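You operate a simulated robot arm through the tools that you are given. There is no shell and no other tool. Be economical: measure what you need, move in short steps, check, and stop when the job is done.

The job below is to be done with a simulated robot arm. You get a single attempt, and the scene is never put back.

## Task
Wipe the sauce stain off the tiles with suds, then let the water out.
Fine: dip the wiping pad in the sink; pad back; plug on the mat. What is to be rubbed or washed off counts as gone when no trace of it is left.

Only the result counts: the job must be done as asked and must still hold three seconds after the hand-in. Knocking over, shifting, dropping, spilling or breaking anything else fails it.

## Robot
A 7-joint arm with a two-finger parallel gripper on a trunk, on a base that drives. Base frame: it is fixed to the floor where the robot stands at the start and does not move with it; the origin is under the middle of the robot, x ahead of it, y to its left, z up. Lengths are in m, angles in rad, forces in N, time in s.
With the tool pointing down near the work surface it reaches from about 0.1 to 0.94 m from the robot's upright axis, wherever it stands. Its first joint turns from -2.897 to 2.897 rad. Places, roughly: draining mat [0.9, -0.2, 0.9]; kitchen sink [0.9, 0.3, 0.8]; sauce stain [0.7, 0.5, 1.1]; wiping pad (10x7x4 cm) [0.9, 0, 0.9]. Payload 1.57 kg.
Tool frame: the origin (TCP) lies between the finger pads and is the grasp point; the fingertips stand 0.03 m ahead of it; z points along the fingers, y is the line along which they close. The gripper opens to 0.11 m. The fingers are 0.024 m wide and 0.012 m thick; the gripper's body (0.048 by 0.112 m) begins 0.078 m behind the TCP.
Orientation is told as [roll, pitch, yaw] about the base's x, y, z axes, in that order, counted from this pose: with the fingers straight down and closing along the base's y, the tool's x points along the base's -x, its y along +y and its z along -z.

## Interface
- The arm moves only by the tool drive_tool. Its argument "rows" is a list of rows, each a list of 2 entries, a list of its own where there are three numbers: the shift along the tool's x, y, z in units of 20 mm (1.0 is 20 mm), then the turn, a rotation vector about the tool's x, y, z in units of 6 degrees (1.0 is 6 degrees). In form: [[[x, y, z], [wx, wy, wz]], ...]. A call has 1 to 20 rows; each row shifts and turns the commanded pose from where the row before left it, along the tool's axes as they then stand. "hand" is the finger opening in cm, from 0 to 11, set as the call begins (left out, the last holds). A call with a number of a shift or a turn outside -1 to 1 is refused whole. Rows are played at 5 a second. More than 0.05 m and 0.15 rad between two rows, or a gripper value outside its range, and nothing of the call is played. Where a pose cannot be reached the arm comes as near as it can. A force on the tool above 90 N (or 10 N above the force at the start of the call, whichever is more), or a blocked arm, ends the call early, and 0.2 s more pass. Each finger travels about 0.108 m/s and halts on what it meets, pressing with about 23 N; the grip force reading is that of the motor and also rises with nothing between the fingers. The clock runs only during rows and for 0.2 s after the last one: add rows that do not move to give the fingers time. The reply holds the time, the measured pose of the TCP, the force on the tool along the base axes, the opening and the grip force, in the units named above and with some noise, with the torque about the TCP (base axes, N m) and any sound that the robot's microphone picked up.
- Cameras (640 x 400 px; columns grow to the right, rows downward): "scene" is now at [0.5023, 0.1787, 1.4936]; the picture's right is [-0.23, -0.97, 0.00], its down [-0.74, 0.18, -0.65] and it looks along [0.63, -0.15, -0.76] (base axes); focal length 214 px, centre (320, 200). "wrist" rides on the gripper at [0.07, 0.016, -0.141] in the tool frame; the picture's right is [-0.23, 0.97, 0.00], its down [-0.86, -0.20, -0.48] and it looks along [-0.47, -0.11, 0.88] (tool axes); focal length 222 px, centre (320, 200). There is no depth. A picture from a camera that has moved, and an enlarged one, comes with that camera's place and axes in the base frame and with its lens.
- get_image(camera): a new picture of that camera. It takes no simulated time.
- lift_body(by): slides the trunk up (or, below 0, down) by that many m; the arm and the scene camera ride with it, the base frame stays. It gives what a move gives, with no picture.
- base_move(legs): drives the robot by 1 to 6 legs, each [ahead, left, turn to the left] in m, m and rad, along the robot's own axes; the way and the turn of a leg run together, so that a leg with both is an arc; at most 1.5 m and 3.142 rad a leg. The arm and the cameras ride along, it lands a little off, and it stops where it bumps. It gives what a move gives.
- pan_tilt(pan, tilt): turns the head with the scene camera to pan (to the left, within 1.798 rad either way) and tilt (down, from -0.506 to 1.204), counted from straight ahead of the robot. It gives what a move gives.
- inspect(camera, box): a new picture of the part [left, top, right, bottom] of that camera's present view, enlarged. It takes no simulated time.
- job_done(): hands the job in; it is judged then, once.

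Work in short steps. Places have to be worked out from the pictures, the camera data and where the tool is seen: move nearer, look again, correct. Check each grasp and each placing, and mend what went wrong. You have 120 turns and 90 pictures in all, those below and enlarged ones among them. Open the gripper and draw the arm clear of the work before you hand the job in, unless the task says otherwise; then end with one line.

The tools are called after "Request:" by a JSON object that holds its "fn" and its "kwargs". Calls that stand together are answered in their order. drive_tool: Moves the arm, as the interface text tells. Its arguments: {"type":"object","properties":{"rows":{"type":"array"},"hand":{"type":"number"}},"required":["rows"]} The other tools are called the same way: lift_body (by) slides the trunk up or down; base_move (legs) drives the base; pan_tilt (pan, tilt) turns the head that bears the scene camera; get_image (camera) takes a picture; inspect (camera, box) takes an enlarged picture of a part of a camera's view; job_done () hands the job in.

At the start:

```text
t: 0.0
eef_pos: [0.6924, -0.0487, 1.3944]
orientation: [0.001, -0.001, 0.0]
ft_force: [0.2, 0.8, 0.0]
wrist_torque: [0.01, 0.03, 0.03]
gripper_width: 0.1103
gripper_force: 0.1
trunk travel left (down, up): [-0.55, 0.06]
robot x, y, heading: [0.0016, -0.0, 0.001]
head pan, tilt: [-0.234, 0.86]
```

scene: 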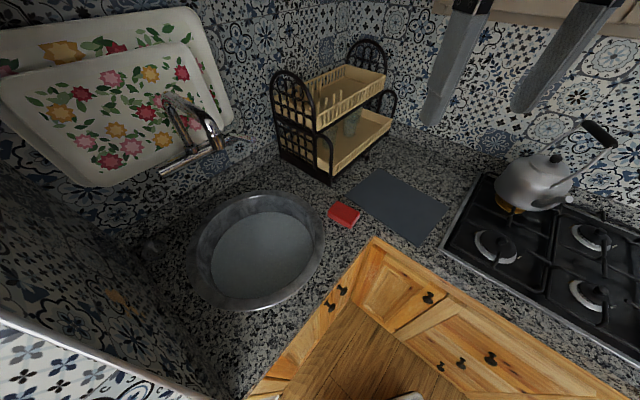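
wrist: 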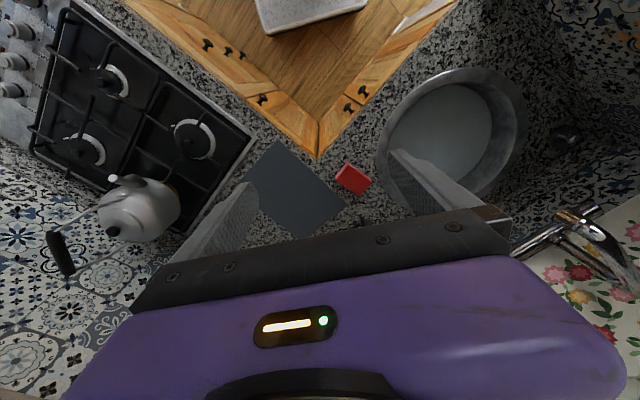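

The sink, the red pad, the mat and an orange smear on the left-hand wall are in view. I'll enlarge the stain, the sink with its plug, and the pad.

Request:
{"fn": "inspect", "kwargs": {"camera": "scene", "box": [40, 220, 240, 400]}}

Request:
{"fn": "inspect", "kwargs": {"camera": "scene", "box": [170, 120, 450, 320]}}

Request:
{"fn": "inspect", "kwargs": {"camera": "wrist", "box": [330, 50, 610, 240]}}

```text
2.22 times, centred on (140, 310) of scene
camera zoom: at [0.5023, 0.1787, 1.4936], right [-0.23, -0.97, 0.0], down [-0.74, 0.18, -0.65], along [0.63, -0.15, -0.76], focal length 477 px, centre (720, -44)
```

zoom: 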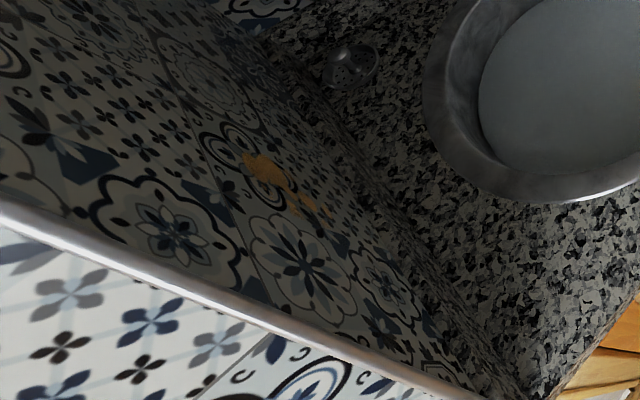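

```text
2.00 times, centred on (310, 220) of scene
camera zoom: at [0.5023, 0.1787, 1.4936], right [-0.23, -0.97, 0.0], down [-0.74, 0.18, -0.65], along [0.63, -0.15, -0.76], focal length 429 px, centre (340, 160)
```

zoom: 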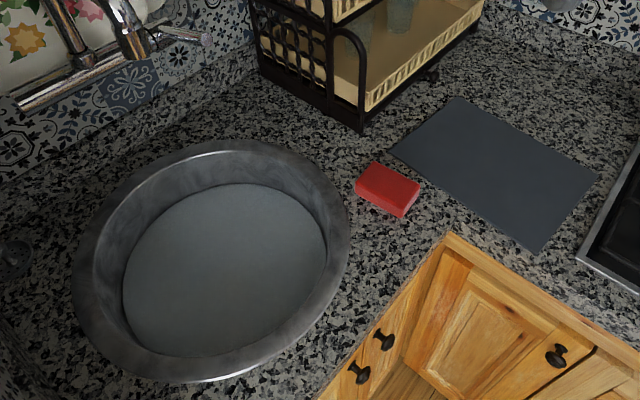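

```text
2.11 times, centred on (470, 145) of wrist
camera zoom: at [0.6237, -0.033, 1.5371], right [0.23, 0.97, 0.0], down [0.86, -0.2, 0.48], along [0.47, -0.11, -0.88], focal length 468 px, centre (4, 316)
```

zoom: 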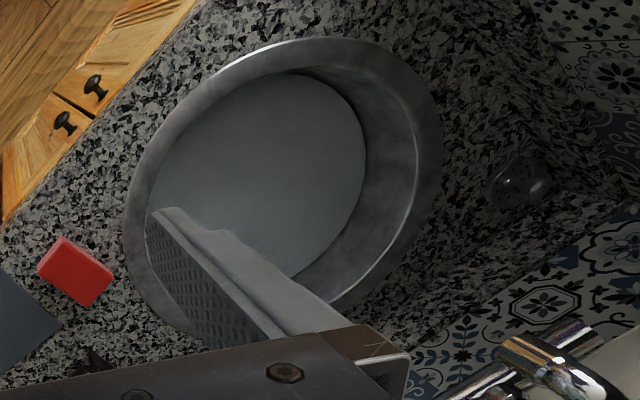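

The stained wall (normal about [0.63, -0.78]) bears the stain near [0.68, 0.48, 1.10]. The pad sits at about [0.90, 0.01], with its long axis about 45° from x. I'll go above the pad and yaw 45°.

Request:
{"fn": "drive_tool", "kwargs": {"rows": [[[-0.945, 0.25, 0.88], [0, 0, 0]], [[-0.945, 0.25, 0.88], [0, 0, 0]], [[-0.945, 0.25, 0.88], [0, 0, 0]], [[-0.945, 0.25, 0.88], [0, 0, 0]], [[-0.945, 0.25, 0.88], [0, 0, 0]], [[-0.945, 0.25, 0.88], [0, 0, 0]], [[-0.945, 0.25, 0.88], [0, 0, 0]], [[-0.945, 0.25, 0.88], [0, 0, 0]], [[-0.945, 0.25, 0.88], [0, 0, 0]], [[-0.945, 0.25, 0.88], [0, 0, 0]], [[-0.945, 0.25, 0.88], [0, 0, 0]], [[0, 0, 0], [0, 0, -0.94]], [[0, 0, 0], [0, 0, -0.94]], [[0, 0, 0], [0, 0, -0.94]], [[0, 0, 0], [0, 0, -0.94]], [[0, 0, 0], [0, 0, -0.94]], [[0, 0, 0], [0, 0, -0.94]], [[0, 0, 0], [0, 0, -0.94]], [[0, 0, 0], [0, 0, -0.94]]], "hand": 11}}

```text
t: 4.0
eef_pos: [0.8999, 0.0077, 1.1994]
orientation: [0.0, 0.0, 0.64]
ft_force: [0.1, -0.7, 0.0]
wrist_torque: [0.0, -0.01, 0.01]
gripper_width: 0.11
gripper_force: 0.0
out of reach, approached as far as the arm can: row 19
trunk travel left (down, up): [-0.55, 0.06]
robot x, y, heading: [0.0002, 0.0002, -0.0]
head pan, tilt: [-0.234, 0.86]
```

Yaw stops at 0.64, so the last joint seems near its limit. I'll look at the wrist view.

Request:
{"fn": "get_image", "kwargs": {"camera": "wrist"}}

Request:
{"fn": "get_image", "kwargs": {"camera": "scene"}}

```text
84 pictures are left
camera wrist: at [0.8358, -0.0231, 1.3431], right [-0.4, 0.92, 0.0], down [0.8, 0.35, 0.48], along [0.44, 0.19, -0.88], focal length 222 px, centre (320, 200)
```

wrist: 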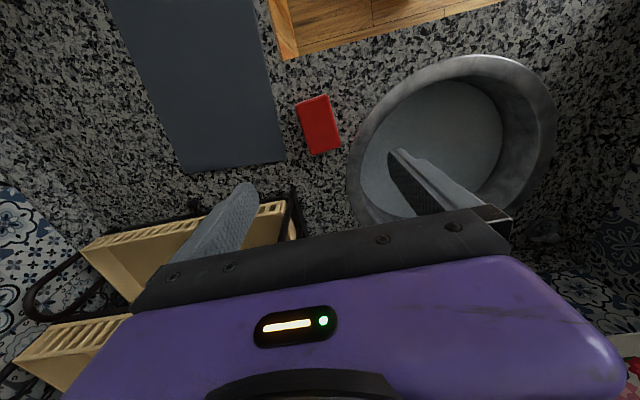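

```text
83 pictures are left
camera scene: at [0.5023, 0.1787, 1.4936], right [-0.23, -0.97, 0.0], down [-0.74, 0.18, -0.65], along [0.63, -0.15, -0.76], focal length 214 px, centre (320, 200)
```

scene: 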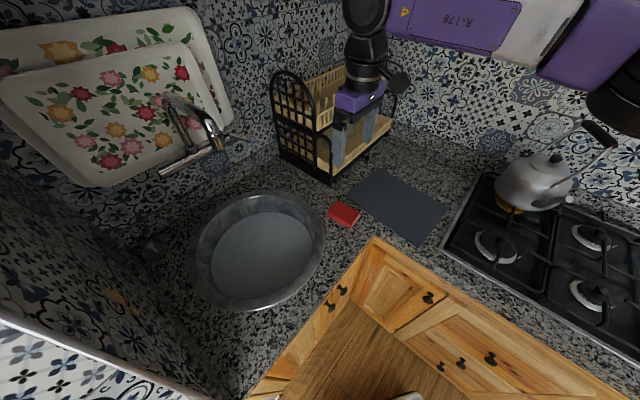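

The pad lies at about [0.904, 0.004] with its long axis at 39°, which nearly matches the present yaw. I'll enlarge the sink from here to find the water and plug.

Request:
{"fn": "inspect", "kwargs": {"camera": "wrist", "box": [340, 40, 580, 250]}}

Request:
{"fn": "inspect", "kwargs": {"camera": "scene", "box": [130, 180, 340, 320]}}

```text
1.90 times, centred on (460, 145) of wrist
camera zoom: at [0.8358, -0.0231, 1.3431], right [-0.4, 0.92, 0.0], down [0.8, 0.35, 0.48], along [0.44, 0.19, -0.88], focal length 423 px, centre (53, 305)
```

zoom: 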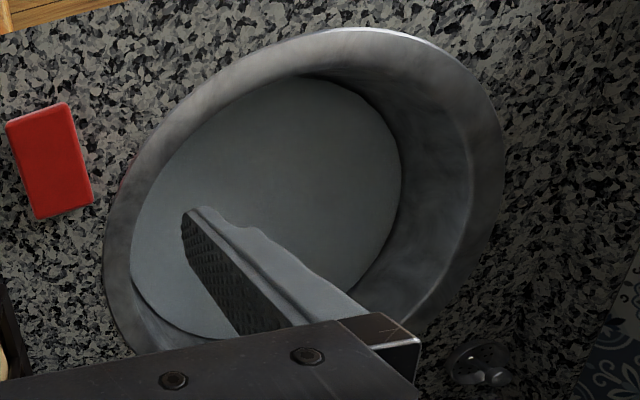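

```text
2.86 times, centred on (235, 250) of scene
camera zoom: at [0.5023, 0.1787, 1.4936], right [-0.23, -0.97, 0.0], down [-0.74, 0.18, -0.65], along [0.63, -0.15, -0.76], focal length 613 px, centre (563, 57)
```

zoom: 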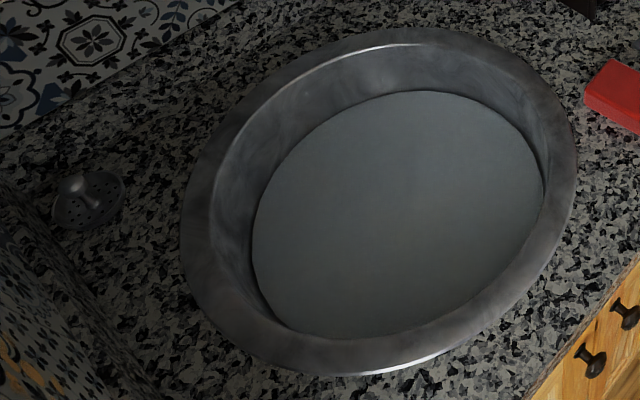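

A loose strainer lies on the counter by the left wall and is to be left alone. The plug must be under the cloudy water. I'll lower the open hand toward the pad, to z of about 1.0.

Request:
{"fn": "drive_tool", "kwargs": {"rows": [[[0, -0.28, 1], [0, 0, 0]], [[0, 0, 1], [0, 0, 0]], [[0, 0, 1], [0, 0, 0]], [[0, 0, 1], [0, 0, 0]], [[0, 0, 1], [0, 0, 0]], [[0, 0, 1], [0, 0, 0]], [[0, 0, 1], [0, 0, 0]], [[0, 0, 1], [0, 0, 0]], [[0, 0, 1], [0, 0, 0]]]}}

Request:
{"fn": "get_image", "kwargs": {"camera": "wrist"}}

Request:
{"fn": "inspect", "kwargs": {"camera": "scene", "box": [270, 120, 430, 240]}}

```text
t: 6.0
eef_pos: [0.9014, 0.0028, 1.0401]
orientation: [-0.003, 0.001, 0.637]
ft_force: [-0.6, 0.0, -0.1]
wrist_torque: [-0.02, -0.05, 0.0]
gripper_width: 0.1098
gripper_force: 0.1
out of reach, approached as far as the arm can: row 1, 9
trunk travel left (down, up): [-0.55, 0.06]
robot x, y, heading: [0.0023, -0.0054, -0.002]
head pan, tilt: [-0.234, 0.86]
```

```text
80 pictures are left
camera wrist: at [0.8368, -0.0254, 1.1821], right [-0.4, 0.92, 0.0], down [0.81, 0.35, 0.48], along [0.44, 0.19, -0.88], focal length 222 px, centre (320, 200)
```

wrist: 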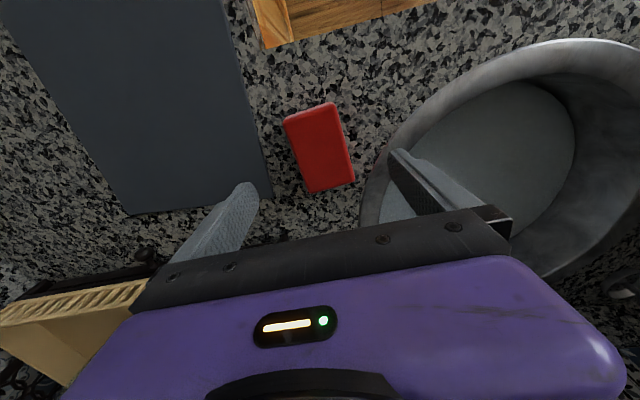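

```text
3.33 times, centred on (350, 180) of scene
camera zoom: at [0.5024, 0.1787, 1.4936], right [-0.23, -0.97, 0.0], down [-0.74, 0.18, -0.65], along [0.63, -0.15, -0.76], focal length 715 px, centre (220, 267)
```

zoom: 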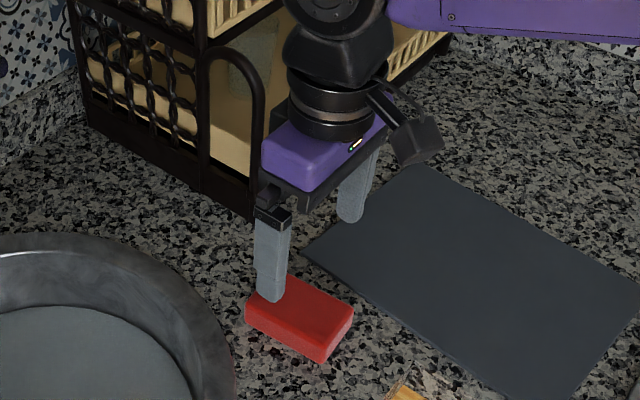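

Reach is getting tight here. I'll pull the tool back about 0.12 m and up a little, then drive the base 0.1 m forward.

Request:
{"fn": "drive_tool", "kwargs": {"rows": [[[0.8, 0.6, -0.5], [0, 0, 0]], [[0.8, 0.6, -0.5], [0, 0, 0]], [[0.8, 0.6, -0.5], [0, 0, 0]], [[0.8, 0.6, -0.5], [0, 0, 0]], [[0.8, 0.6, -0.5], [0, 0, 0]], [[0.8, 0.6, -0.5], [0, 0, 0]]]}}

Request:
{"fn": "pan_tilt", "kwargs": {"pan": 0.0, "tilt": 1.2}}

Request:
{"fn": "get_image", "kwargs": {"camera": "scene"}}

```text
t: 7.4
eef_pos: [0.7827, 0.0029, 1.1017]
orientation: [-0.001, 0.001, 0.641]
ft_force: [-1.1, -0.2, -0.6]
wrist_torque: [-0.02, 0.0, -0.01]
gripper_width: 0.1098
gripper_force: 0.1
trunk travel left (down, up): [-0.55, 0.06]
robot x, y, heading: [-0.0016, 0.0026, 0.0]
head pan, tilt: [-0.234, 0.86]
```

```text
t: 8.2
eef_pos: [0.7831, 0.0041, 1.1019]
orientation: [-0.003, 0.0, 0.642]
ft_force: [-1.3, 0.7, 0.0]
wrist_torque: [0.01, 0.01, 0.02]
gripper_width: 0.1099
gripper_force: 0.1
trunk travel left (down, up): [-0.55, 0.06]
robot x, y, heading: [0.0016, 0.0017, 0.003]
head pan, tilt: [0.0, 1.201]
```

```text
78 pictures are left
camera scene: at [0.4827, 0.1966, 1.4707], right [0.0, -1.0, 0.0], down [-0.93, 0.0, -0.36], along [0.36, 0.0, -0.93], focal length 214 px, centre (320, 200)
```

scene: 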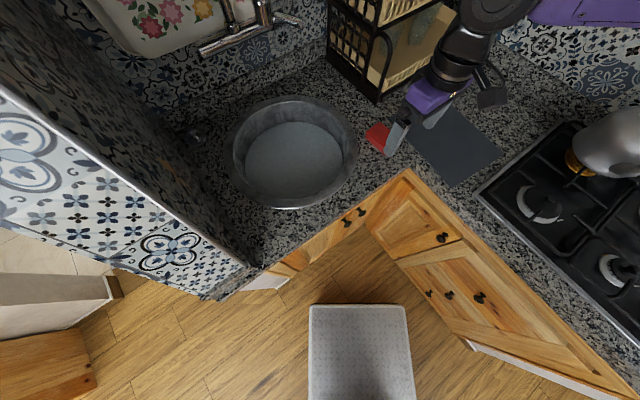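

The base front is near x=0.38 and its corners are about 0.13 m from the cabinets, so 0.1 m forward is safe.

Request:
{"fn": "base_move", "kwargs": {"legs": [[0.1, 0.0, 0.0]]}}

Request:
{"fn": "get_image", "kwargs": {"camera": "wrist"}}

```text
t: 9.4
eef_pos: [0.8825, 0.003, 1.1013]
orientation: [0.0, 0.0, 0.642]
ft_force: [-0.2, 1.0, 0.0]
wrist_torque: [0.0, 0.0, -0.03]
gripper_width: 0.1099
gripper_force: 0.1
trunk travel left (down, up): [-0.55, 0.06]
robot x, y, heading: [0.1035, 0.0006, 0.001]
head pan, tilt: [0.0, 1.201]
```

```text
77 pictures are left
camera wrist: at [0.8186, -0.0253, 1.2442], right [-0.4, 0.92, 0.0], down [0.81, 0.35, 0.48], along [0.44, 0.19, -0.88], focal length 222 px, centre (320, 200)
```

wrist: 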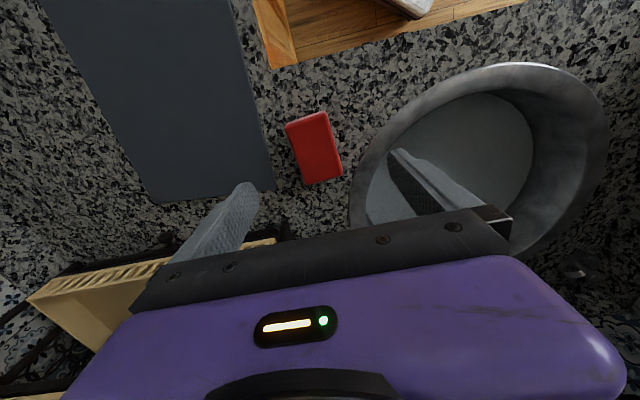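

Triangulation puts the pad's top at z of about 0.90, centred on [0.908, 0.003]. I'll centre over it and lower until the fingertips are just above it.

Request:
{"fn": "drive_tool", "kwargs": {"rows": [[[-0.51, -0.38, 0.5], [0, 0, 0]], [[-0.51, -0.38, 0.5], [0, 0, 0]], [[0, 0, 1], [0, 0, 0]], [[0, 0, 1], [0, 0, 0]], [[0, 0, 1], [0, 0, 0]], [[0, 0, 1], [0, 0, 0]], [[0, 0, 1], [0, 0, 0]], [[0, 0, 1], [0, 0, 0]]]}}

Request:
{"fn": "get_image", "kwargs": {"camera": "wrist"}}

Request:
{"fn": "inspect", "kwargs": {"camera": "scene", "box": [310, 60, 470, 170]}}

```text
t: 11.2
eef_pos: [0.9093, 0.0032, 0.9625]
orientation: [0.0, 0.0, 0.64]
ft_force: [0.1, -0.1, -0.3]
wrist_torque: [-0.04, 0.01, -0.01]
gripper_width: 0.1101
gripper_force: 0.1
trunk travel left (down, up): [-0.55, 0.06]
robot x, y, heading: [0.1018, -0.0022, 0.002]
head pan, tilt: [0.0, 1.201]
```

```text
76 pictures are left
camera wrist: at [0.8447, -0.0256, 1.1052], right [-0.4, 0.92, 0.0], down [0.8, 0.35, 0.48], along [0.44, 0.19, -0.88], focal length 222 px, centre (320, 200)
```

wrist: 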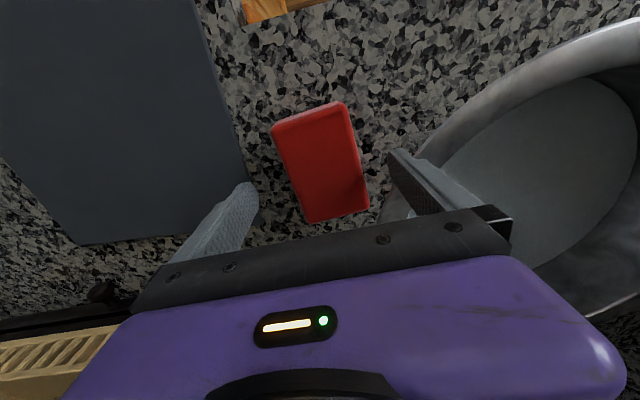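

```text
3.64 times, centred on (390, 115) of scene
camera zoom: at [0.5834, 0.1966, 1.4707], right [0.0, -1.0, 0.0], down [-0.93, 0.0, -0.36], along [0.36, 0.0, -0.93], focal length 780 px, centre (66, 509)
```

zoom: 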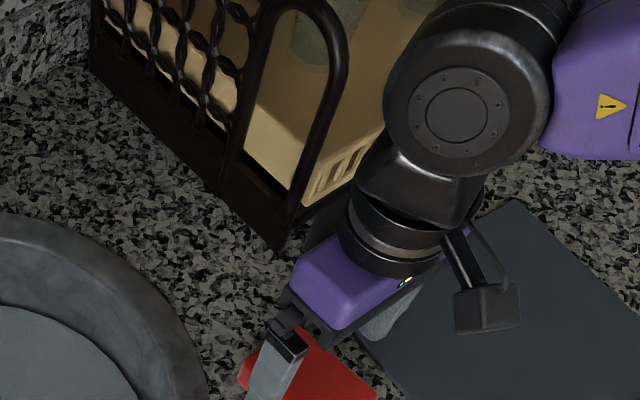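

The pad is centred between the fingers. I'll narrow to 9 cm and go down to about z=0.898.

Request:
{"fn": "drive_tool", "kwargs": {"rows": [[[0, 0, 0.6], [0, 0, 0]], [[0, 0, 0.6], [0, 0, 0]], [[0, 0, 0.6], [0, 0, 0]], [[0, 0, 0.6], [0, 0, 0]], [[0, 0, 0.5], [0, 0, 0]], [[0, 0, 0.3], [0, 0, 0]], [[0, 0, 0], [0, 0, 0]]], "hand": 9}}

Request:
{"fn": "get_image", "kwargs": {"camera": "wrist"}}

```text
t: 12.1
eef_pos: [0.9101, 0.0029, 0.93]
orientation: [-0.001, -0.005, 0.64]
ft_force: [-9.5, -6.2, 45.0]
wrist_torque: [1.26, 2.03, 0.8]
gripper_width: 0.0908
gripper_force: 0.0
trunk travel left (down, up): [-0.55, 0.06]
robot x, y, heading: [0.0993, -0.0003, 0.002]
head pan, tilt: [0.0, 1.201]
stopped in row 4: the force on the tool passed its limit at 109 N (the readings are from after the stop); the commanded pose is now the measured one
```

```text
74 pictures are left
camera wrist: at [0.8459, -0.0262, 1.0719], right [-0.4, 0.92, 0.0], down [0.8, 0.35, 0.48], along [0.44, 0.19, -0.88], focal length 222 px, centre (320, 200)
```

wrist: 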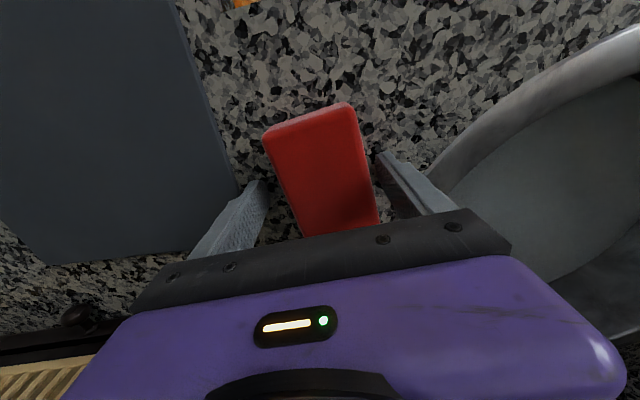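

The sink-side fingertip met something at z of about 0.90. I'll look closely from the scene camera before going on.

Request:
{"fn": "inspect", "kwargs": {"camera": "scene", "box": [330, 110, 430, 190]}}

Request:
{"fn": "inspect", "kwargs": {"camera": "wrist", "box": [220, 80, 460, 250]}}

```text
5.00 times, centred on (380, 150) of scene
camera zoom: at [0.5813, 0.1958, 1.472], right [0.0, -1.0, 0.0], down [-0.93, 0.0, -0.36], along [0.36, 0.0, -0.93], focal length 1072 px, centre (20, 450)
```

zoom: 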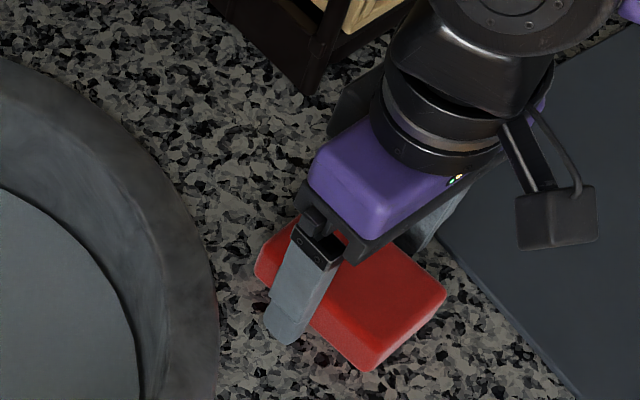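

```text
2.35 times, centred on (340, 165) of wrist
camera zoom: at [0.8459, -0.0262, 1.0719], right [-0.4, 0.92, 0.0], down [0.8, 0.35, 0.48], along [0.44, 0.19, -0.88], focal length 523 px, centre (273, 282)
```

zoom: 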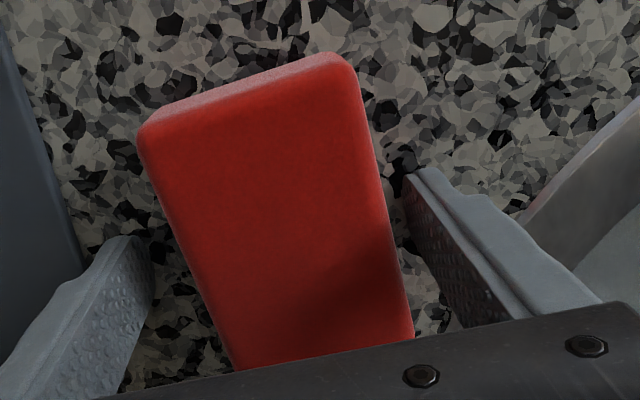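

The views put the pad's top at 0.90–0.92, so the tips should be beside it. I'll ease up 2 mm, close gently and read the opening.

Request:
{"fn": "drive_tool", "kwargs": {"rows": [[[0, 0, -0.1], [0, 0, 0]], [[0, 0, 0], [0, 0, 0]], [[0, 0, 0], [0, 0, 0]], [[0, 0, 0], [0, 0, 0]]], "hand": 5}}

Request:
{"fn": "inspect", "kwargs": {"camera": "wrist", "box": [220, 80, 460, 250]}}

```text
t: 13.1
eef_pos: [0.9126, 0.0046, 0.9297]
orientation: [0.0, -0.008, 0.641]
ft_force: [1.2, 7.0, 40.2]
wrist_torque: [0.1, 0.4, 0.04]
gripper_width: 0.0621
gripper_force: 22.8
trunk travel left (down, up): [-0.55, 0.06]
robot x, y, heading: [0.0989, 0.0039, -0.001]
head pan, tilt: [0.0, 1.201]
```

```text
2.35 times, centred on (340, 165) of wrist
camera zoom: at [0.8465, -0.0246, 1.0718], right [-0.4, 0.92, 0.0], down [0.8, 0.35, 0.49], along [0.44, 0.2, -0.87], focal length 523 px, centre (273, 282)
```

zoom: 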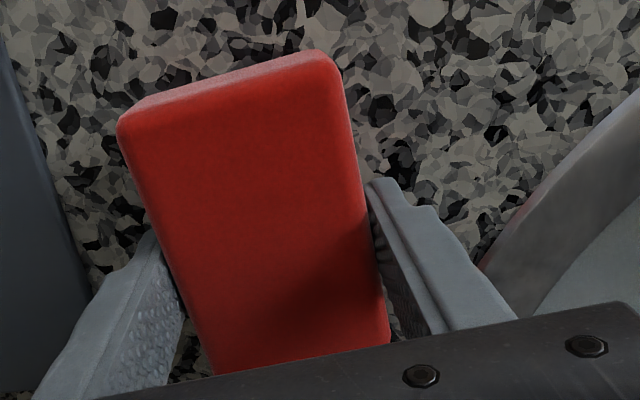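

The fingers hold the pad at 6.2 cm with 23 N, so the counter is at z=0.90. I'll lift it 0.14 m and check.

Request:
{"fn": "drive_tool", "kwargs": {"rows": [[[0, 0, -0.5], [0, 0, 0]], [[0, 0, -1], [0, 0, 0]], [[0, 0, -1], [0, 0, 0]], [[0, 0, -1], [0, 0, 0]], [[0, 0, -1], [0, 0, 0]], [[0, 0, -1], [0, 0, 0]], [[0, 0, -1], [0, 0, 0]], [[0, 0, -1], [0, 0, 0]]]}}

Request:
{"fn": "get_image", "kwargs": {"camera": "wrist"}}

Request:
{"fn": "get_image", "kwargs": {"camera": "scene"}}

```text
t: 14.9
eef_pos: [0.9107, 0.0037, 1.0787]
orientation: [-0.001, -0.003, 0.641]
ft_force: [-0.2, 0.0, -0.7]
wrist_torque: [-0.03, 0.0, 0.02]
gripper_width: 0.0612
gripper_force: 22.7
trunk travel left (down, up): [-0.55, 0.06]
robot x, y, heading: [0.1, -0.0014, -0.002]
head pan, tilt: [0.0, 1.201]
```

```text
70 pictures are left
camera wrist: at [0.8466, -0.0249, 1.2201], right [-0.4, 0.92, 0.0], down [0.8, 0.35, 0.48], along [0.44, 0.19, -0.88], focal length 222 px, centre (320, 200)
```

wrist: 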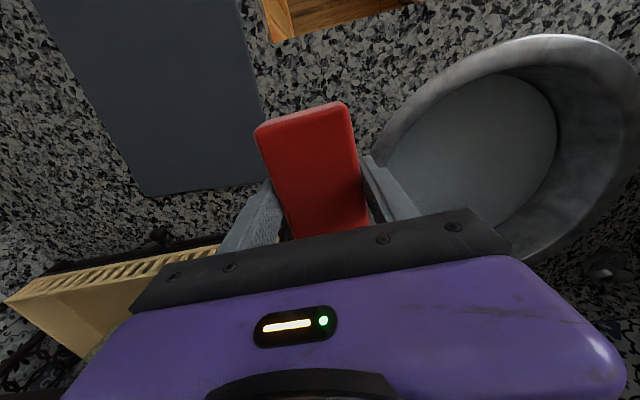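

```text
69 pictures are left
camera scene: at [0.5835, 0.1964, 1.4706], right [0.0, -1.0, 0.0], down [-0.93, 0.0, -0.36], along [0.36, 0.0, -0.93], focal length 214 px, centre (320, 200)
```

scene: 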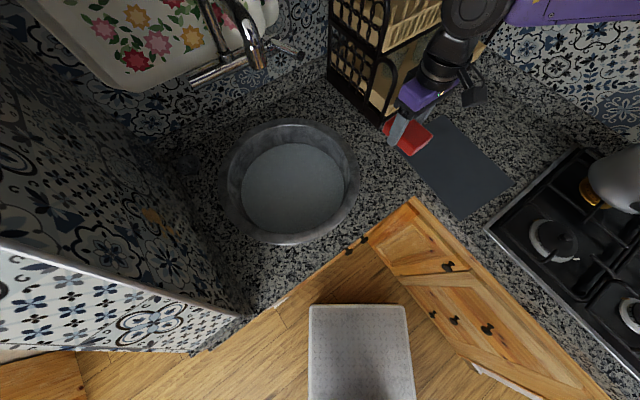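

The pad is held well. The sink centre is about [0.865, 0.288] with the water near z=0.83. I'll carry the pad over its near half, level at this height.

Request:
{"fn": "drive_tool", "kwargs": {"rows": [[[-0.32, 0.97, 0], [0, 0, 0]], [[-0.32, 0.97, 0], [0, 0, 0]], [[-0.32, 0.97, 0], [0, 0, 0]], [[-0.32, 0.97, 0], [0, 0, 0]], [[-0.32, 0.97, 0], [0, 0, 0]], [[-0.32, 0.97, 0], [0, 0, 0]], [[-0.32, 0.97, 0], [0, 0, 0]], [[-0.32, 0.97, 0], [0, 0, 0]], [[-0.32, 0.97, 0], [0, 0, 0]], [[-0.32, 0.97, 0], [0, 0, 0]], [[-0.32, 0.97, 0], [0, 0, 0]], [[-0.32, 0.97, 0], [0, 0, 0]], [[-0.32, 0.97, 0], [0, 0, 0]]]}}

Request:
{"fn": "get_image", "kwargs": {"camera": "wrist"}}

Request:
{"fn": "get_image", "kwargs": {"camera": "scene"}}

```text
t: 17.7
eef_pos: [0.8272, 0.2562, 1.079]
orientation: [0.0, -0.002, 0.638]
ft_force: [0.0, -0.7, -0.9]
wrist_torque: [0.0, 0.03, -0.01]
gripper_width: 0.0612
gripper_force: 23.5
trunk travel left (down, up): [-0.55, 0.06]
robot x, y, heading: [0.1034, -0.0004, -0.003]
head pan, tilt: [0.0, 1.201]
```

```text
68 pictures are left
camera wrist: at [0.7622, 0.2264, 1.2212], right [-0.4, 0.92, 0.0], down [0.8, 0.35, 0.48], along [0.44, 0.19, -0.88], focal length 222 px, centre (320, 200)
```

wrist: 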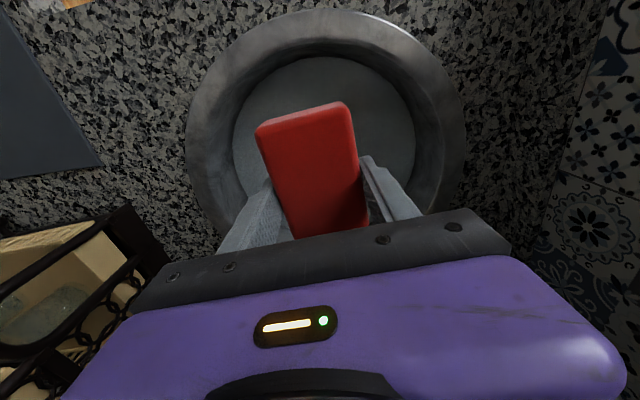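

```text
67 pictures are left
camera scene: at [0.5835, 0.196, 1.4707], right [0.0, -1.0, 0.0], down [-0.93, 0.0, -0.36], along [0.36, 0.0, -0.93], focal length 214 px, centre (320, 200)
```

scene: 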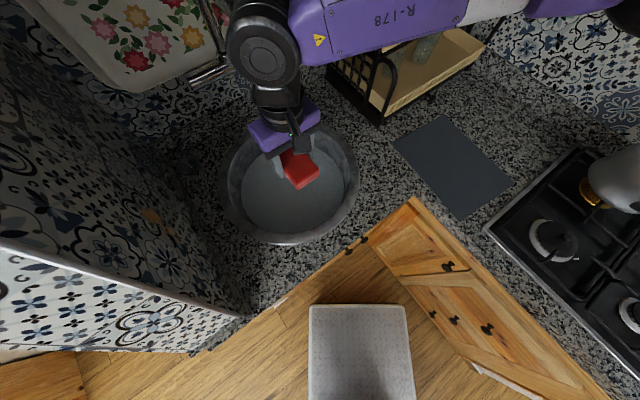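

The pad is over the water, inside the rim. I'll lower it to TCP z of about 0.85.

Request:
{"fn": "drive_tool", "kwargs": {"rows": [[[0, 0, 0.95], [0, 0, 0]], [[0, 0, 0.95], [0, 0, 0]], [[0, 0, 0.95], [0, 0, 0]], [[0, 0, 0.95], [0, 0, 0]], [[0, 0, 0.95], [0, 0, 0]], [[0, 0, 0.95], [0, 0, 0]], [[0, 0, 0.95], [0, 0, 0]], [[0, 0, 0.95], [0, 0, 0]], [[0, 0, 0.95], [0, 0, 0]], [[0, 0, 0.95], [0, 0, 0]], [[0, 0, 0.95], [0, 0, 0]], [[0, 0, 0.95], [0, 0, 0]]]}}

Request:
{"fn": "get_image", "kwargs": {"camera": "wrist"}}

Request:
{"fn": "inspect", "kwargs": {"camera": "scene", "box": [200, 90, 380, 250]}}

```text
t: 20.3
eef_pos: [0.8282, 0.2569, 0.8493]
orientation: [-0.001, -0.003, 0.64]
ft_force: [0.0, -0.5, 0.2]
wrist_torque: [-0.01, -0.01, 0.01]
gripper_width: 0.0614
gripper_force: 23.2
trunk travel left (down, up): [-0.55, 0.06]
robot x, y, heading: [0.101, -0.0002, -0.0]
head pan, tilt: [0.0, 1.201]
```

```text
66 pictures are left
camera wrist: at [0.7624, 0.228, 0.9921], right [-0.4, 0.92, 0.0], down [0.8, 0.35, 0.48], along [0.44, 0.19, -0.88], focal length 222 px, centre (320, 200)
```

wrist: 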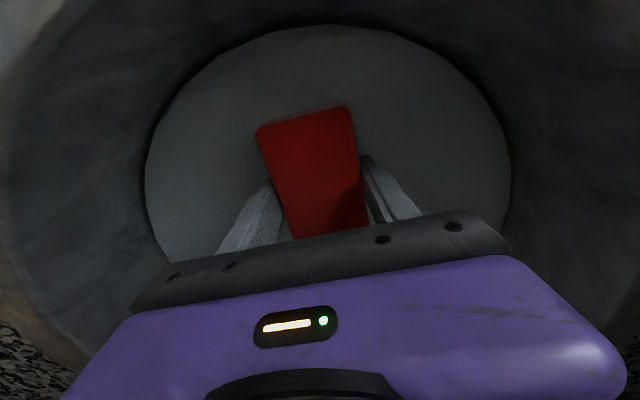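

```text
2.50 times, centred on (290, 170) of scene
camera zoom: at [0.5833, 0.1964, 1.4707], right [0.0, -1.0, 0.0], down [-0.93, 0.0, -0.36], along [0.36, 0.0, -0.93], focal length 536 px, centre (395, 275)
```

zoom: 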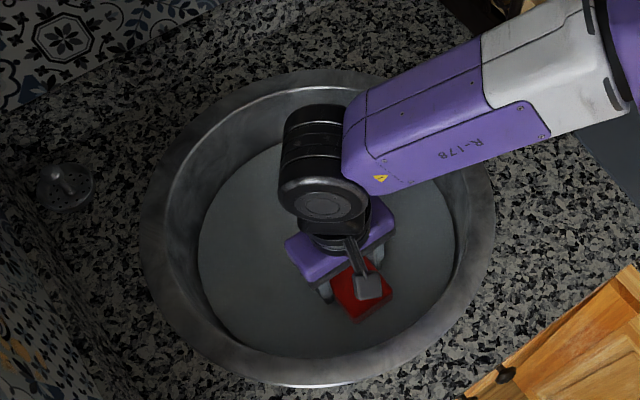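

Comparing the two views puts the water at z of about 0.78, and the pad's bottom is at about 0.82. I'll lower 0.07 m slowly, watching the force.

Request:
{"fn": "drive_tool", "kwargs": {"rows": [[[0, 0, 0.5], [0, 0, 0]], [[0, 0, 0.5], [0, 0, 0]], [[0, 0, 0.5], [0, 0, 0]], [[0, 0, 0.5], [0, 0, 0]], [[0, 0, 0.5], [0, 0, 0]], [[0, 0, 0.5], [0, 0, 0]], [[0, 0, 0.5], [0, 0, 0]]]}}

Request:
{"fn": "get_image", "kwargs": {"camera": "wrist"}}

```text
t: 21.9
eef_pos: [0.8284, 0.2561, 0.7803]
orientation: [0.0, -0.004, 0.641]
ft_force: [0.1, -0.9, -1.6]
wrist_torque: [-0.03, 0.03, 0.0]
gripper_width: 0.0611
gripper_force: 22.9
trunk travel left (down, up): [-0.55, 0.06]
robot x, y, heading: [0.1002, 0.0005, -0.003]
head pan, tilt: [0.0, 1.201]
```

```text
64 pictures are left
camera wrist: at [0.7629, 0.2272, 0.9222], right [-0.4, 0.92, 0.0], down [0.8, 0.35, 0.48], along [0.44, 0.19, -0.88], focal length 222 px, centre (320, 200)
```

wrist: 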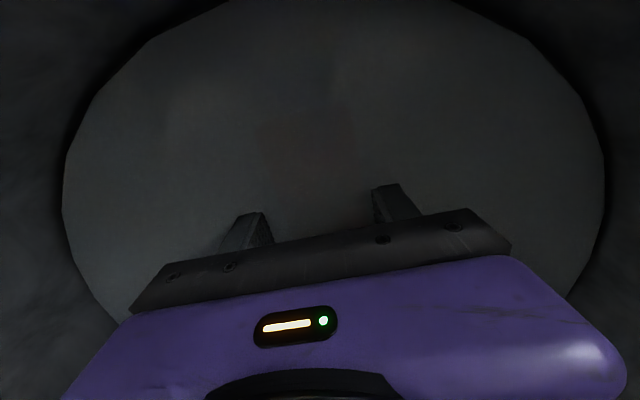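

The pad is fully under the water. I'll lift it straight up to z of about 1.16 and pause to let it drip over the sink.

Request:
{"fn": "drive_tool", "kwargs": {"rows": [[[0, 0, 0], [0, 0, 0]], [[0, 0, -1], [0, 0, 0]], [[0, 0, -1], [0, 0, 0]], [[0, 0, -1], [0, 0, 0]], [[0, 0, -1], [0, 0, 0]], [[0, 0, -1], [0, 0, 0]], [[0, 0, -1], [0, 0, 0]], [[0, 0, -1], [0, 0, 0]], [[0, 0, -1], [0, 0, 0]], [[0, 0, -1], [0, 0, 0]], [[0, 0, -1], [0, 0, 0]], [[0, 0, -1], [0, 0, 0]], [[0, 0, -1], [0, 0, 0]], [[0, 0, -1], [0, 0, 0]], [[0, 0, -1], [0, 0, 0]], [[0, 0, -1], [0, 0, 0]], [[0, 0, -1], [0, 0, 0]], [[0, 0, -1], [0, 0, 0]], [[0, 0, -1], [0, 0, 0]], [[0, 0, -1], [0, 0, 0]]]}}

Request:
{"fn": "get_image", "kwargs": {"camera": "wrist"}}

```text
t: 26.1
eef_pos: [0.8273, 0.2558, 1.1583]
orientation: [0.0, -0.003, 0.64]
ft_force: [-0.4, -0.6, -1.0]
wrist_torque: [0.0, 0.05, 0.01]
gripper_width: 0.0613
gripper_force: 23.3
trunk travel left (down, up): [-0.55, 0.06]
robot x, y, heading: [0.0995, 0.0003, -0.003]
head pan, tilt: [0.0, 1.201]
```

```text
63 pictures are left
camera wrist: at [0.7629, 0.2264, 1.3013], right [-0.4, 0.92, 0.0], down [0.8, 0.35, 0.48], along [0.44, 0.19, -0.88], focal length 222 px, centre (320, 200)
```

wrist: 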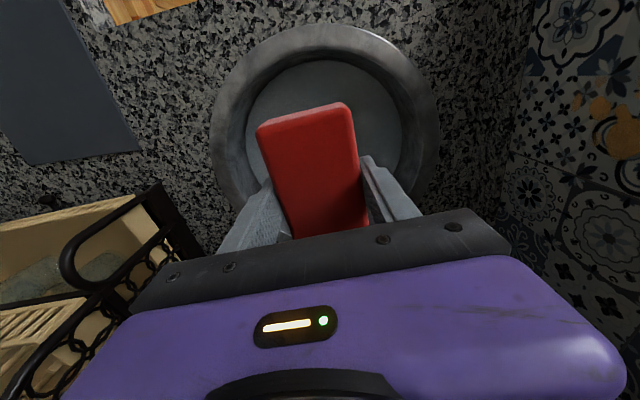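

The stain is confirmed at about [0.68, 0.48, 1.08]. I'll turn the hand the long way, clockwise, so that its −x side faces the wall. First comes a 120° turn.

Request:
{"fn": "drive_tool", "kwargs": {"rows": [[[0, 0, 0], [0, 0, 1]], [[0, 0, 0], [0, 0, 1]], [[0, 0, 0], [0, 0, 1]], [[0, 0, 0], [0, 0, 1]], [[0, 0, 0], [0, 0, 1]], [[0, 0, 0], [0, 0, 1]], [[0, 0, 0], [0, 0, 1]], [[0, 0, 0], [0, 0, 1]], [[0, 0, 0], [0, 0, 1]], [[0, 0, 0], [0, 0, 1]], [[0, 0, 0], [0, 0, 1]], [[0, 0, 0], [0, 0, 1]], [[0, 0, 0], [0, 0, 1]], [[0, 0, 0], [0, 0, 1]], [[0, 0, 0], [0, 0, 1]], [[0, 0, 0], [0, 0, 1]], [[0, 0, 0], [0, 0, 1]], [[0, 0, 0], [0, 0, 1]], [[0, 0, 0], [0, 0, 1]], [[0, 0, 0], [0, 0, 1]]]}}

Request:
{"fn": "drive_tool", "kwargs": {"rows": [[[0, 0, 0], [0, 0, 1]], [[0, 0, 0], [0, 0, 1]], [[0, 0, 0], [0, 0, 1]], [[0, 0, 0], [0, 0, 1]], [[0, 0, 0], [0, 0, 1]], [[0, 0, 0], [0, 0, 1]], [[0, 0, 0], [0, 0, 1]], [[0, 0, 0], [0, 0, 1]], [[0, 0, 0], [0, 0, 1]], [[0, 0, 0], [0, 0, 1]], [[0, 0, 0], [0, 0, 1]], [[0, 0, 0], [0, 0, 1]], [[0, 0, 0], [0, 0, 1]], [[0, 0, 0], [0, 0, 1]], [[0, 0, 0], [0, 0, 1]], [[0, 0, 0], [0, 0, 1]], [[0, 0, 0], [0, 0, 1]], [[0, 0, 0], [0, 0, 1]], [[0, 0, 0], [0, 0, 1]], [[0, 0, 0], [0, 0, 1]]]}}

```text
t: 30.3
eef_pos: [0.827, 0.2553, 1.159]
orientation: [0.001, 0.001, -1.458]
ft_force: [0.0, -0.8, -0.4]
wrist_torque: [-0.04, 0.03, 0.01]
gripper_width: 0.061
gripper_force: 23.6
trunk travel left (down, up): [-0.55, 0.06]
robot x, y, heading: [0.1033, -0.0017, -0.001]
head pan, tilt: [0.0, 1.201]
```

```text
t: 34.5
eef_pos: [0.8273, 0.256, 1.1603]
orientation: [-0.004, 0.003, 2.734]
ft_force: [0.2, 0.3, 0.0]
wrist_torque: [0.01, 0.0, 0.0]
gripper_width: 0.0612
gripper_force: 22.4
trunk travel left (down, up): [-0.55, 0.06]
robot x, y, heading: [0.1026, -0.002, 0.002]
head pan, tilt: [0.0, 1.201]
```

The turn works in this range. I'll finish the yaw at 2.248, then approach to about 4 cm short of the wall at stain height, and point the head at the stain.

Request:
{"fn": "drive_tool", "kwargs": {"rows": [[[0, 0, 0], [0, 0, 0.93]], [[0, 0, 0], [0, 0, 0.93]], [[0, 0, 0], [0, 0, 0.93]], [[0, 0, 0], [0, 0, 0.93]], [[0, 0, 0], [0, 0, 0.92]], [[-0.99, -0.16, 0.33], [0, 0, 0]], [[-0.99, -0.16, 0.33], [0, 0, 0]], [[-0.99, -0.16, 0.33], [0, 0, 0]], [[-0.99, -0.16, 0.33], [0, 0, 0]], [[-0.99, -0.16, 0.33], [0, 0, 0]], [[-0.99, -0.16, 0.33], [0, 0, 0]], [[-0.99, -0.16, 0.33], [0, 0, 0]], [[-0.99, -0.16, 0.33], [0, 0, 0]], [[-0.99, -0.16, 0.33], [0, 0, 0]]]}}

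Request:
{"fn": "pan_tilt", "kwargs": {"pan": 1.2, "tilt": 0.85}}

Request:
{"fn": "get_image", "kwargs": {"camera": "scene"}}

Request:
{"fn": "get_image", "kwargs": {"camera": "wrist"}}

```text
t: 37.5
eef_pos: [0.7374, 0.4123, 1.0998]
orientation: [-0.003, 0.001, 2.247]
ft_force: [-0.1, -0.9, 0.1]
wrist_torque: [0.0, -0.02, -0.03]
gripper_width: 0.0612
gripper_force: 23.1
trunk travel left (down, up): [-0.55, 0.06]
robot x, y, heading: [0.1038, -0.0013, -0.0]
head pan, tilt: [0.0, 1.201]
```

```text
t: 38.9
eef_pos: [0.7372, 0.4121, 1.1012]
orientation: [-0.004, 0.001, 2.248]
ft_force: [1.0, -0.4, -0.2]
wrist_torque: [0.01, 0.0, 0.03]
gripper_width: 0.0611
gripper_force: 23.3
trunk travel left (down, up): [-0.55, 0.06]
robot x, y, heading: [0.1015, -0.0002, -0.003]
head pan, tilt: [1.201, 0.85]
```

```text
62 pictures are left
camera scene: at [0.5558, 0.2694, 1.4943], right [0.93, -0.36, 0.0], down [-0.27, -0.7, -0.66], along [0.24, 0.61, -0.75], focal length 214 px, centre (320, 200)
```

scene: 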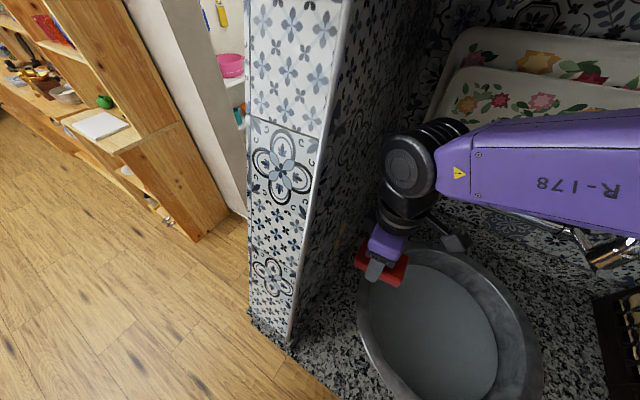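

```text
61 pictures are left
camera wrist: at [0.7692, 0.3476, 1.2425], right [-0.9, -0.43, 0.0], down [-0.38, 0.79, 0.48], along [-0.21, 0.43, -0.88], focal length 222 px, centre (320, 200)
```

wrist: 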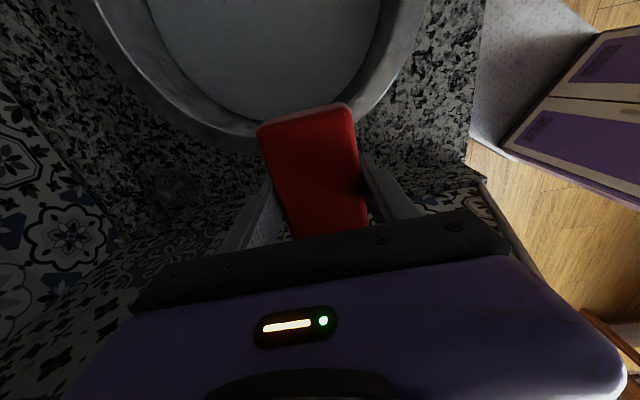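

The wall is full height, so the arm links must keep clear of its plane. Right now the wrist joint looks about as far from the wall as the TCP. I'll zoom in on the stain and the pad.

Request:
{"fn": "inspect", "kwargs": {"camera": "scene", "box": [290, 120, 470, 300]}}

```text
2.22 times, centred on (380, 210) of scene
camera zoom: at [0.5558, 0.2694, 1.4943], right [0.93, -0.36, 0.0], down [-0.27, -0.7, -0.66], along [0.24, 0.61, -0.75], focal length 477 px, centre (187, 178)
```

zoom: 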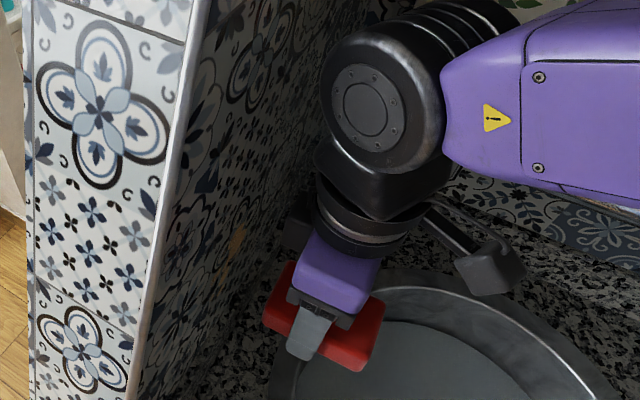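

The stain spans roughly z 1.04–1.14 and about 8 cm along the wall. I'll close in on the wall in small steps at TCP z=1.09 to find contact.

Request:
{"fn": "drive_tool", "kwargs": {"rows": [[[-0.4, 0, 0.25], [0, 0, 0]], [[-0.4, 0, 0.25], [0, 0, 0]], [[-0.4, 0, 0], [0, 0, 0]], [[-0.3, 0, 0], [0, 0, 0]], [[0, 0, 0], [0, 0, 0]]]}}

Request:
{"fn": "inspect", "kwargs": {"camera": "scene", "box": [290, 120, 470, 300]}}

```text
t: 40.1
eef_pos: [0.7171, 0.4355, 1.091]
orientation: [-0.002, 0.0, 2.248]
ft_force: [1.5, 0.3, -1.2]
wrist_torque: [-0.01, 0.01, 0.01]
gripper_width: 0.0613
gripper_force: 22.6
trunk travel left (down, up): [-0.55, 0.06]
robot x, y, heading: [0.1018, 0.001, 0.002]
head pan, tilt: [1.201, 0.85]
```

```text
2.22 times, centred on (380, 210) of scene
camera zoom: at [0.5558, 0.2694, 1.4944], right [0.93, -0.36, 0.0], down [-0.27, -0.7, -0.66], along [0.24, 0.62, -0.75], focal length 477 px, centre (187, 178)
```

zoom: 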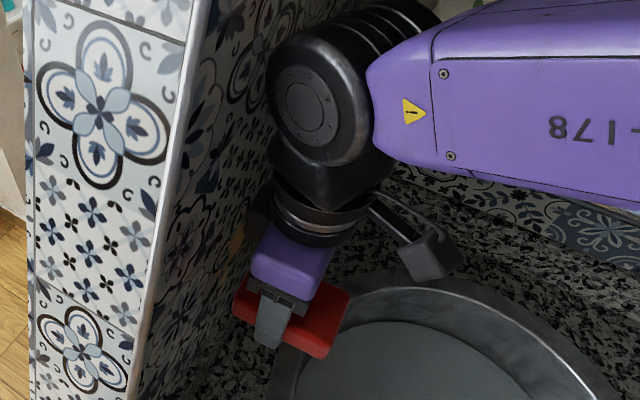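

The pad's end should be about 1 cm from the wall. I'll creep in 8 mm.

Request:
{"fn": "drive_tool", "kwargs": {"rows": [[[-0.1, 0, 0], [0, 0, 0]], [[-0.1, 0, 0], [0, 0, 0]], [[-0.1, 0, 0], [0, 0, 0]], [[-0.1, 0, 0], [0, 0, 0]]]}}

Request:
{"fn": "drive_tool", "kwargs": {"rows": [[[-0.1, 0, 0], [0, 0, 0]], [[-0.1, 0, 0], [0, 0, 0]]]}}

Request:
{"fn": "drive_tool", "kwargs": {"rows": [[[-0.1, 0, 0], [0, 0, 0]], [[-0.1, 0, 0], [0, 0, 0]]]}}

```text
t: 41.1
eef_pos: [0.7128, 0.4414, 1.0904]
orientation: [-0.003, 0.0, 2.249]
ft_force: [-0.5, 0.7, 0.2]
wrist_torque: [-0.05, 0.01, 0.02]
gripper_width: 0.0612
gripper_force: 23.1
trunk travel left (down, up): [-0.55, 0.06]
robot x, y, heading: [0.0992, -0.0002, 0.001]
head pan, tilt: [1.201, 0.85]
```

```text
t: 41.7
eef_pos: [0.711, 0.4444, 1.0899]
orientation: [-0.004, 0.0, 2.248]
ft_force: [-0.5, 0.7, 0.4]
wrist_torque: [-0.01, 0.0, -0.02]
gripper_width: 0.0613
gripper_force: 22.8
trunk travel left (down, up): [-0.55, 0.06]
robot x, y, heading: [0.1017, 0.0008, 0.0]
head pan, tilt: [1.201, 0.85]
```

```text
t: 42.3
eef_pos: [0.7094, 0.4474, 1.0915]
orientation: [-0.003, 0.001, 2.247]
ft_force: [-0.3, -0.1, -0.3]
wrist_torque: [0.01, -0.01, 0.01]
gripper_width: 0.0608
gripper_force: 23.2
trunk travel left (down, up): [-0.55, 0.06]
robot x, y, heading: [0.1029, 0.001, 0.002]
head pan, tilt: [1.201, 0.85]
```

No contact yet, with the TCP about 4.5 cm from the estimated wall plane. I'll look before going further.

Request:
{"fn": "inspect", "kwargs": {"camera": "scene", "box": [310, 150, 430, 270]}}

Request:
{"fn": "drive_tool", "kwargs": {"rows": [[[-0.1, 0, 0], [0, 0, 0]], [[-0.1, 0, 0], [0, 0, 0]]]}}

Request:
{"fn": "drive_tool", "kwargs": {"rows": [[[-0.1, 0, 0], [0, 0, 0]], [[-0.1, 0, 0], [0, 0, 0]]]}}

```text
3.33 times, centred on (370, 210) of scene
camera zoom: at [0.5558, 0.2694, 1.4944], right [0.93, -0.36, 0.0], down [-0.27, -0.7, -0.66], along [0.24, 0.62, -0.75], focal length 715 px, centre (153, 167)
```

zoom: 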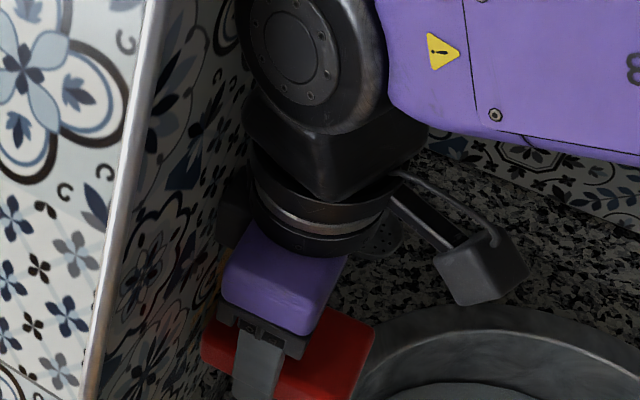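

```text
t: 42.9
eef_pos: [0.7066, 0.4487, 1.0909]
orientation: [-0.004, 0.0, 2.246]
ft_force: [3.2, -13.5, 3.8]
wrist_torque: [1.85, 0.52, 0.09]
gripper_width: 0.061
gripper_force: 23.1
trunk travel left (down, up): [-0.55, 0.06]
robot x, y, heading: [0.1, -0.0047, 0.001]
head pan, tilt: [1.201, 0.85]
```

```text
t: 43.5
eef_pos: [0.7082, 0.4486, 1.0902]
orientation: [0.0, 0.003, 2.242]
ft_force: [14.3, -47.0, 11.1]
wrist_torque: [6.21, 2.05, 0.05]
gripper_width: 0.0608
gripper_force: 22.9
trunk travel left (down, up): [-0.55, 0.06]
robot x, y, heading: [0.0976, -0.0028, -0.002]
head pan, tilt: [1.201, 0.85]
```

The torque says the contact is about 12 cm above the TCP. So the hand's back block touched the wall, not the pad. I'll back off 2 cm and tilt the hand 7° so its top leans away from the wall.

Request:
{"fn": "drive_tool", "kwargs": {"rows": [[[0.3, 0, 0], [0, 0, 0]], [[0.7, 0, 0], [0, 0, 0]], [[0, 0, 0], [0, -0.59, 0]], [[0, 0, 0], [0, -0.58, 0]], [[0, 0, 0], [0, 0, 0]]]}}

Request:
{"fn": "inspect", "kwargs": {"camera": "scene", "box": [310, 150, 430, 270]}}

```text
t: 44.7
eef_pos: [0.7149, 0.4396, 1.0896]
orientation: [-0.003, -0.123, 2.249]
ft_force: [-0.1, -0.2, -0.6]
wrist_torque: [0.0, -0.01, 0.03]
gripper_width: 0.0609
gripper_force: 23.3
trunk travel left (down, up): [-0.55, 0.06]
robot x, y, heading: [0.0977, 0.0015, 0.001]
head pan, tilt: [1.201, 0.85]
```

```text
3.33 times, centred on (370, 210) of scene
camera zoom: at [0.5558, 0.2693, 1.4944], right [0.93, -0.36, 0.0], down [-0.27, -0.7, -0.66], along [0.24, 0.62, -0.75], focal length 715 px, centre (153, 167)
```

zoom: 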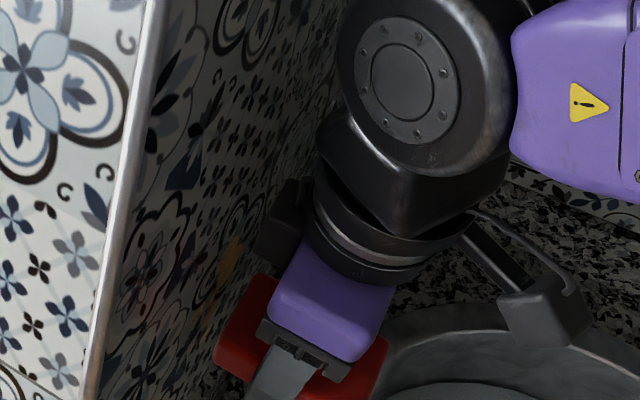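

The tilt is right. Now I'll approach horizontally in small steps.

Request:
{"fn": "drive_tool", "kwargs": {"rows": [[[-0.15, 0, 0.018], [0, 0, 0]], [[-0.15, 0, 0.018], [0, 0, 0]], [[-0.1, 0, 0.012], [0, 0, 0]]]}}

Request:
{"fn": "drive_tool", "kwargs": {"rows": [[[-0.1, 0, 0.012], [0, 0, 0]], [[-0.1, 0, 0.012], [0, 0, 0]]]}}

Request:
{"fn": "drive_tool", "kwargs": {"rows": [[[-0.1, 0, 0.012], [0, 0, 0]], [[-0.1, 0, 0.012], [0, 0, 0]]]}}

```text
t: 45.5
eef_pos: [0.7111, 0.4447, 1.0902]
orientation: [-0.004, -0.121, 2.25]
ft_force: [-0.2, -0.5, -0.2]
wrist_torque: [0.01, 0.01, 0.0]
gripper_width: 0.0611
gripper_force: 22.8
trunk travel left (down, up): [-0.55, 0.06]
robot x, y, heading: [0.1002, -0.0025, -0.0]
head pan, tilt: [1.201, 0.85]
```

```text
t: 46.1
eef_pos: [0.7089, 0.448, 1.0906]
orientation: [-0.004, -0.121, 2.248]
ft_force: [-0.2, 0.9, -0.3]
wrist_torque: [-0.02, 0.0, 0.0]
gripper_width: 0.0608
gripper_force: 23.0
trunk travel left (down, up): [-0.55, 0.06]
robot x, y, heading: [0.102, 0.0011, -0.0]
head pan, tilt: [1.201, 0.85]
```

```text
t: 46.7
eef_pos: [0.708, 0.4496, 1.0907]
orientation: [-0.003, -0.119, 2.246]
ft_force: [6.2, -12.0, 2.5]
wrist_torque: [-0.23, -0.16, -0.3]
gripper_width: 0.0609
gripper_force: 22.8
trunk travel left (down, up): [-0.55, 0.06]
robot x, y, heading: [0.1017, -0.003, -0.0]
head pan, tilt: [1.201, 0.85]
```

The pad is now pressing the wall at about 13 N, with the contact low on the pad. I'll press 1 mm more and stroke ±4 cm along the wall, then look.

Request:
{"fn": "drive_tool", "kwargs": {"rows": [[[-0.05, 0, 0.006], [0, 0, 0]], [[0, -0.7, 0], [0, 0, 0]], [[0, -0.7, 0], [0, 0, 0]], [[0, -0.6, 0], [0, 0, 0]], [[0, 0.8, 0], [0, 0, 0]], [[0, 0.8, 0], [0, 0, 0]], [[0, 0.8, 0], [0, 0, 0]], [[0, 0.8, 0], [0, 0, 0]], [[0, 0.8, 0], [0, 0, 0]], [[0, -0.7, 0], [0, 0, 0]], [[0, -0.7, 0], [0, 0, 0]], [[0, -0.6, 0], [0, 0, 0]]]}}

Request:
{"fn": "inspect", "kwargs": {"camera": "scene", "box": [310, 150, 430, 270]}}

```text
t: 49.3
eef_pos: [0.7058, 0.4506, 1.0911]
orientation: [-0.002, -0.124, 2.249]
ft_force: [2.4, -9.5, -0.1]
wrist_torque: [-0.28, -0.05, -0.11]
gripper_width: 0.0618
gripper_force: 23.0
trunk travel left (down, up): [-0.55, 0.06]
robot x, y, heading: [0.0996, -0.0028, 0.005]
head pan, tilt: [1.201, 0.85]
```

```text
3.33 times, centred on (370, 210) of scene
camera zoom: at [0.5558, 0.2689, 1.4944], right [0.93, -0.36, 0.0], down [-0.27, -0.7, -0.66], along [0.24, 0.62, -0.75], focal length 715 px, centre (153, 167)
```

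zoom: 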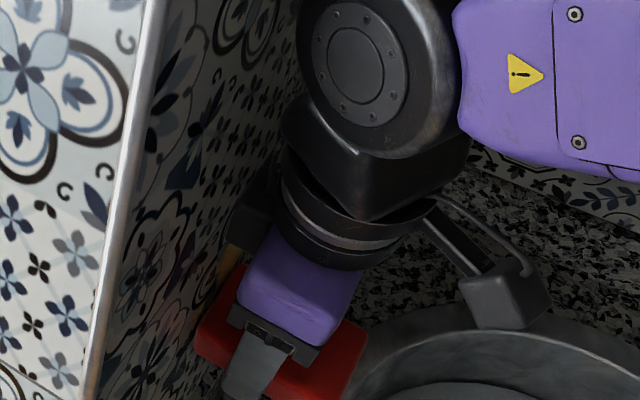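

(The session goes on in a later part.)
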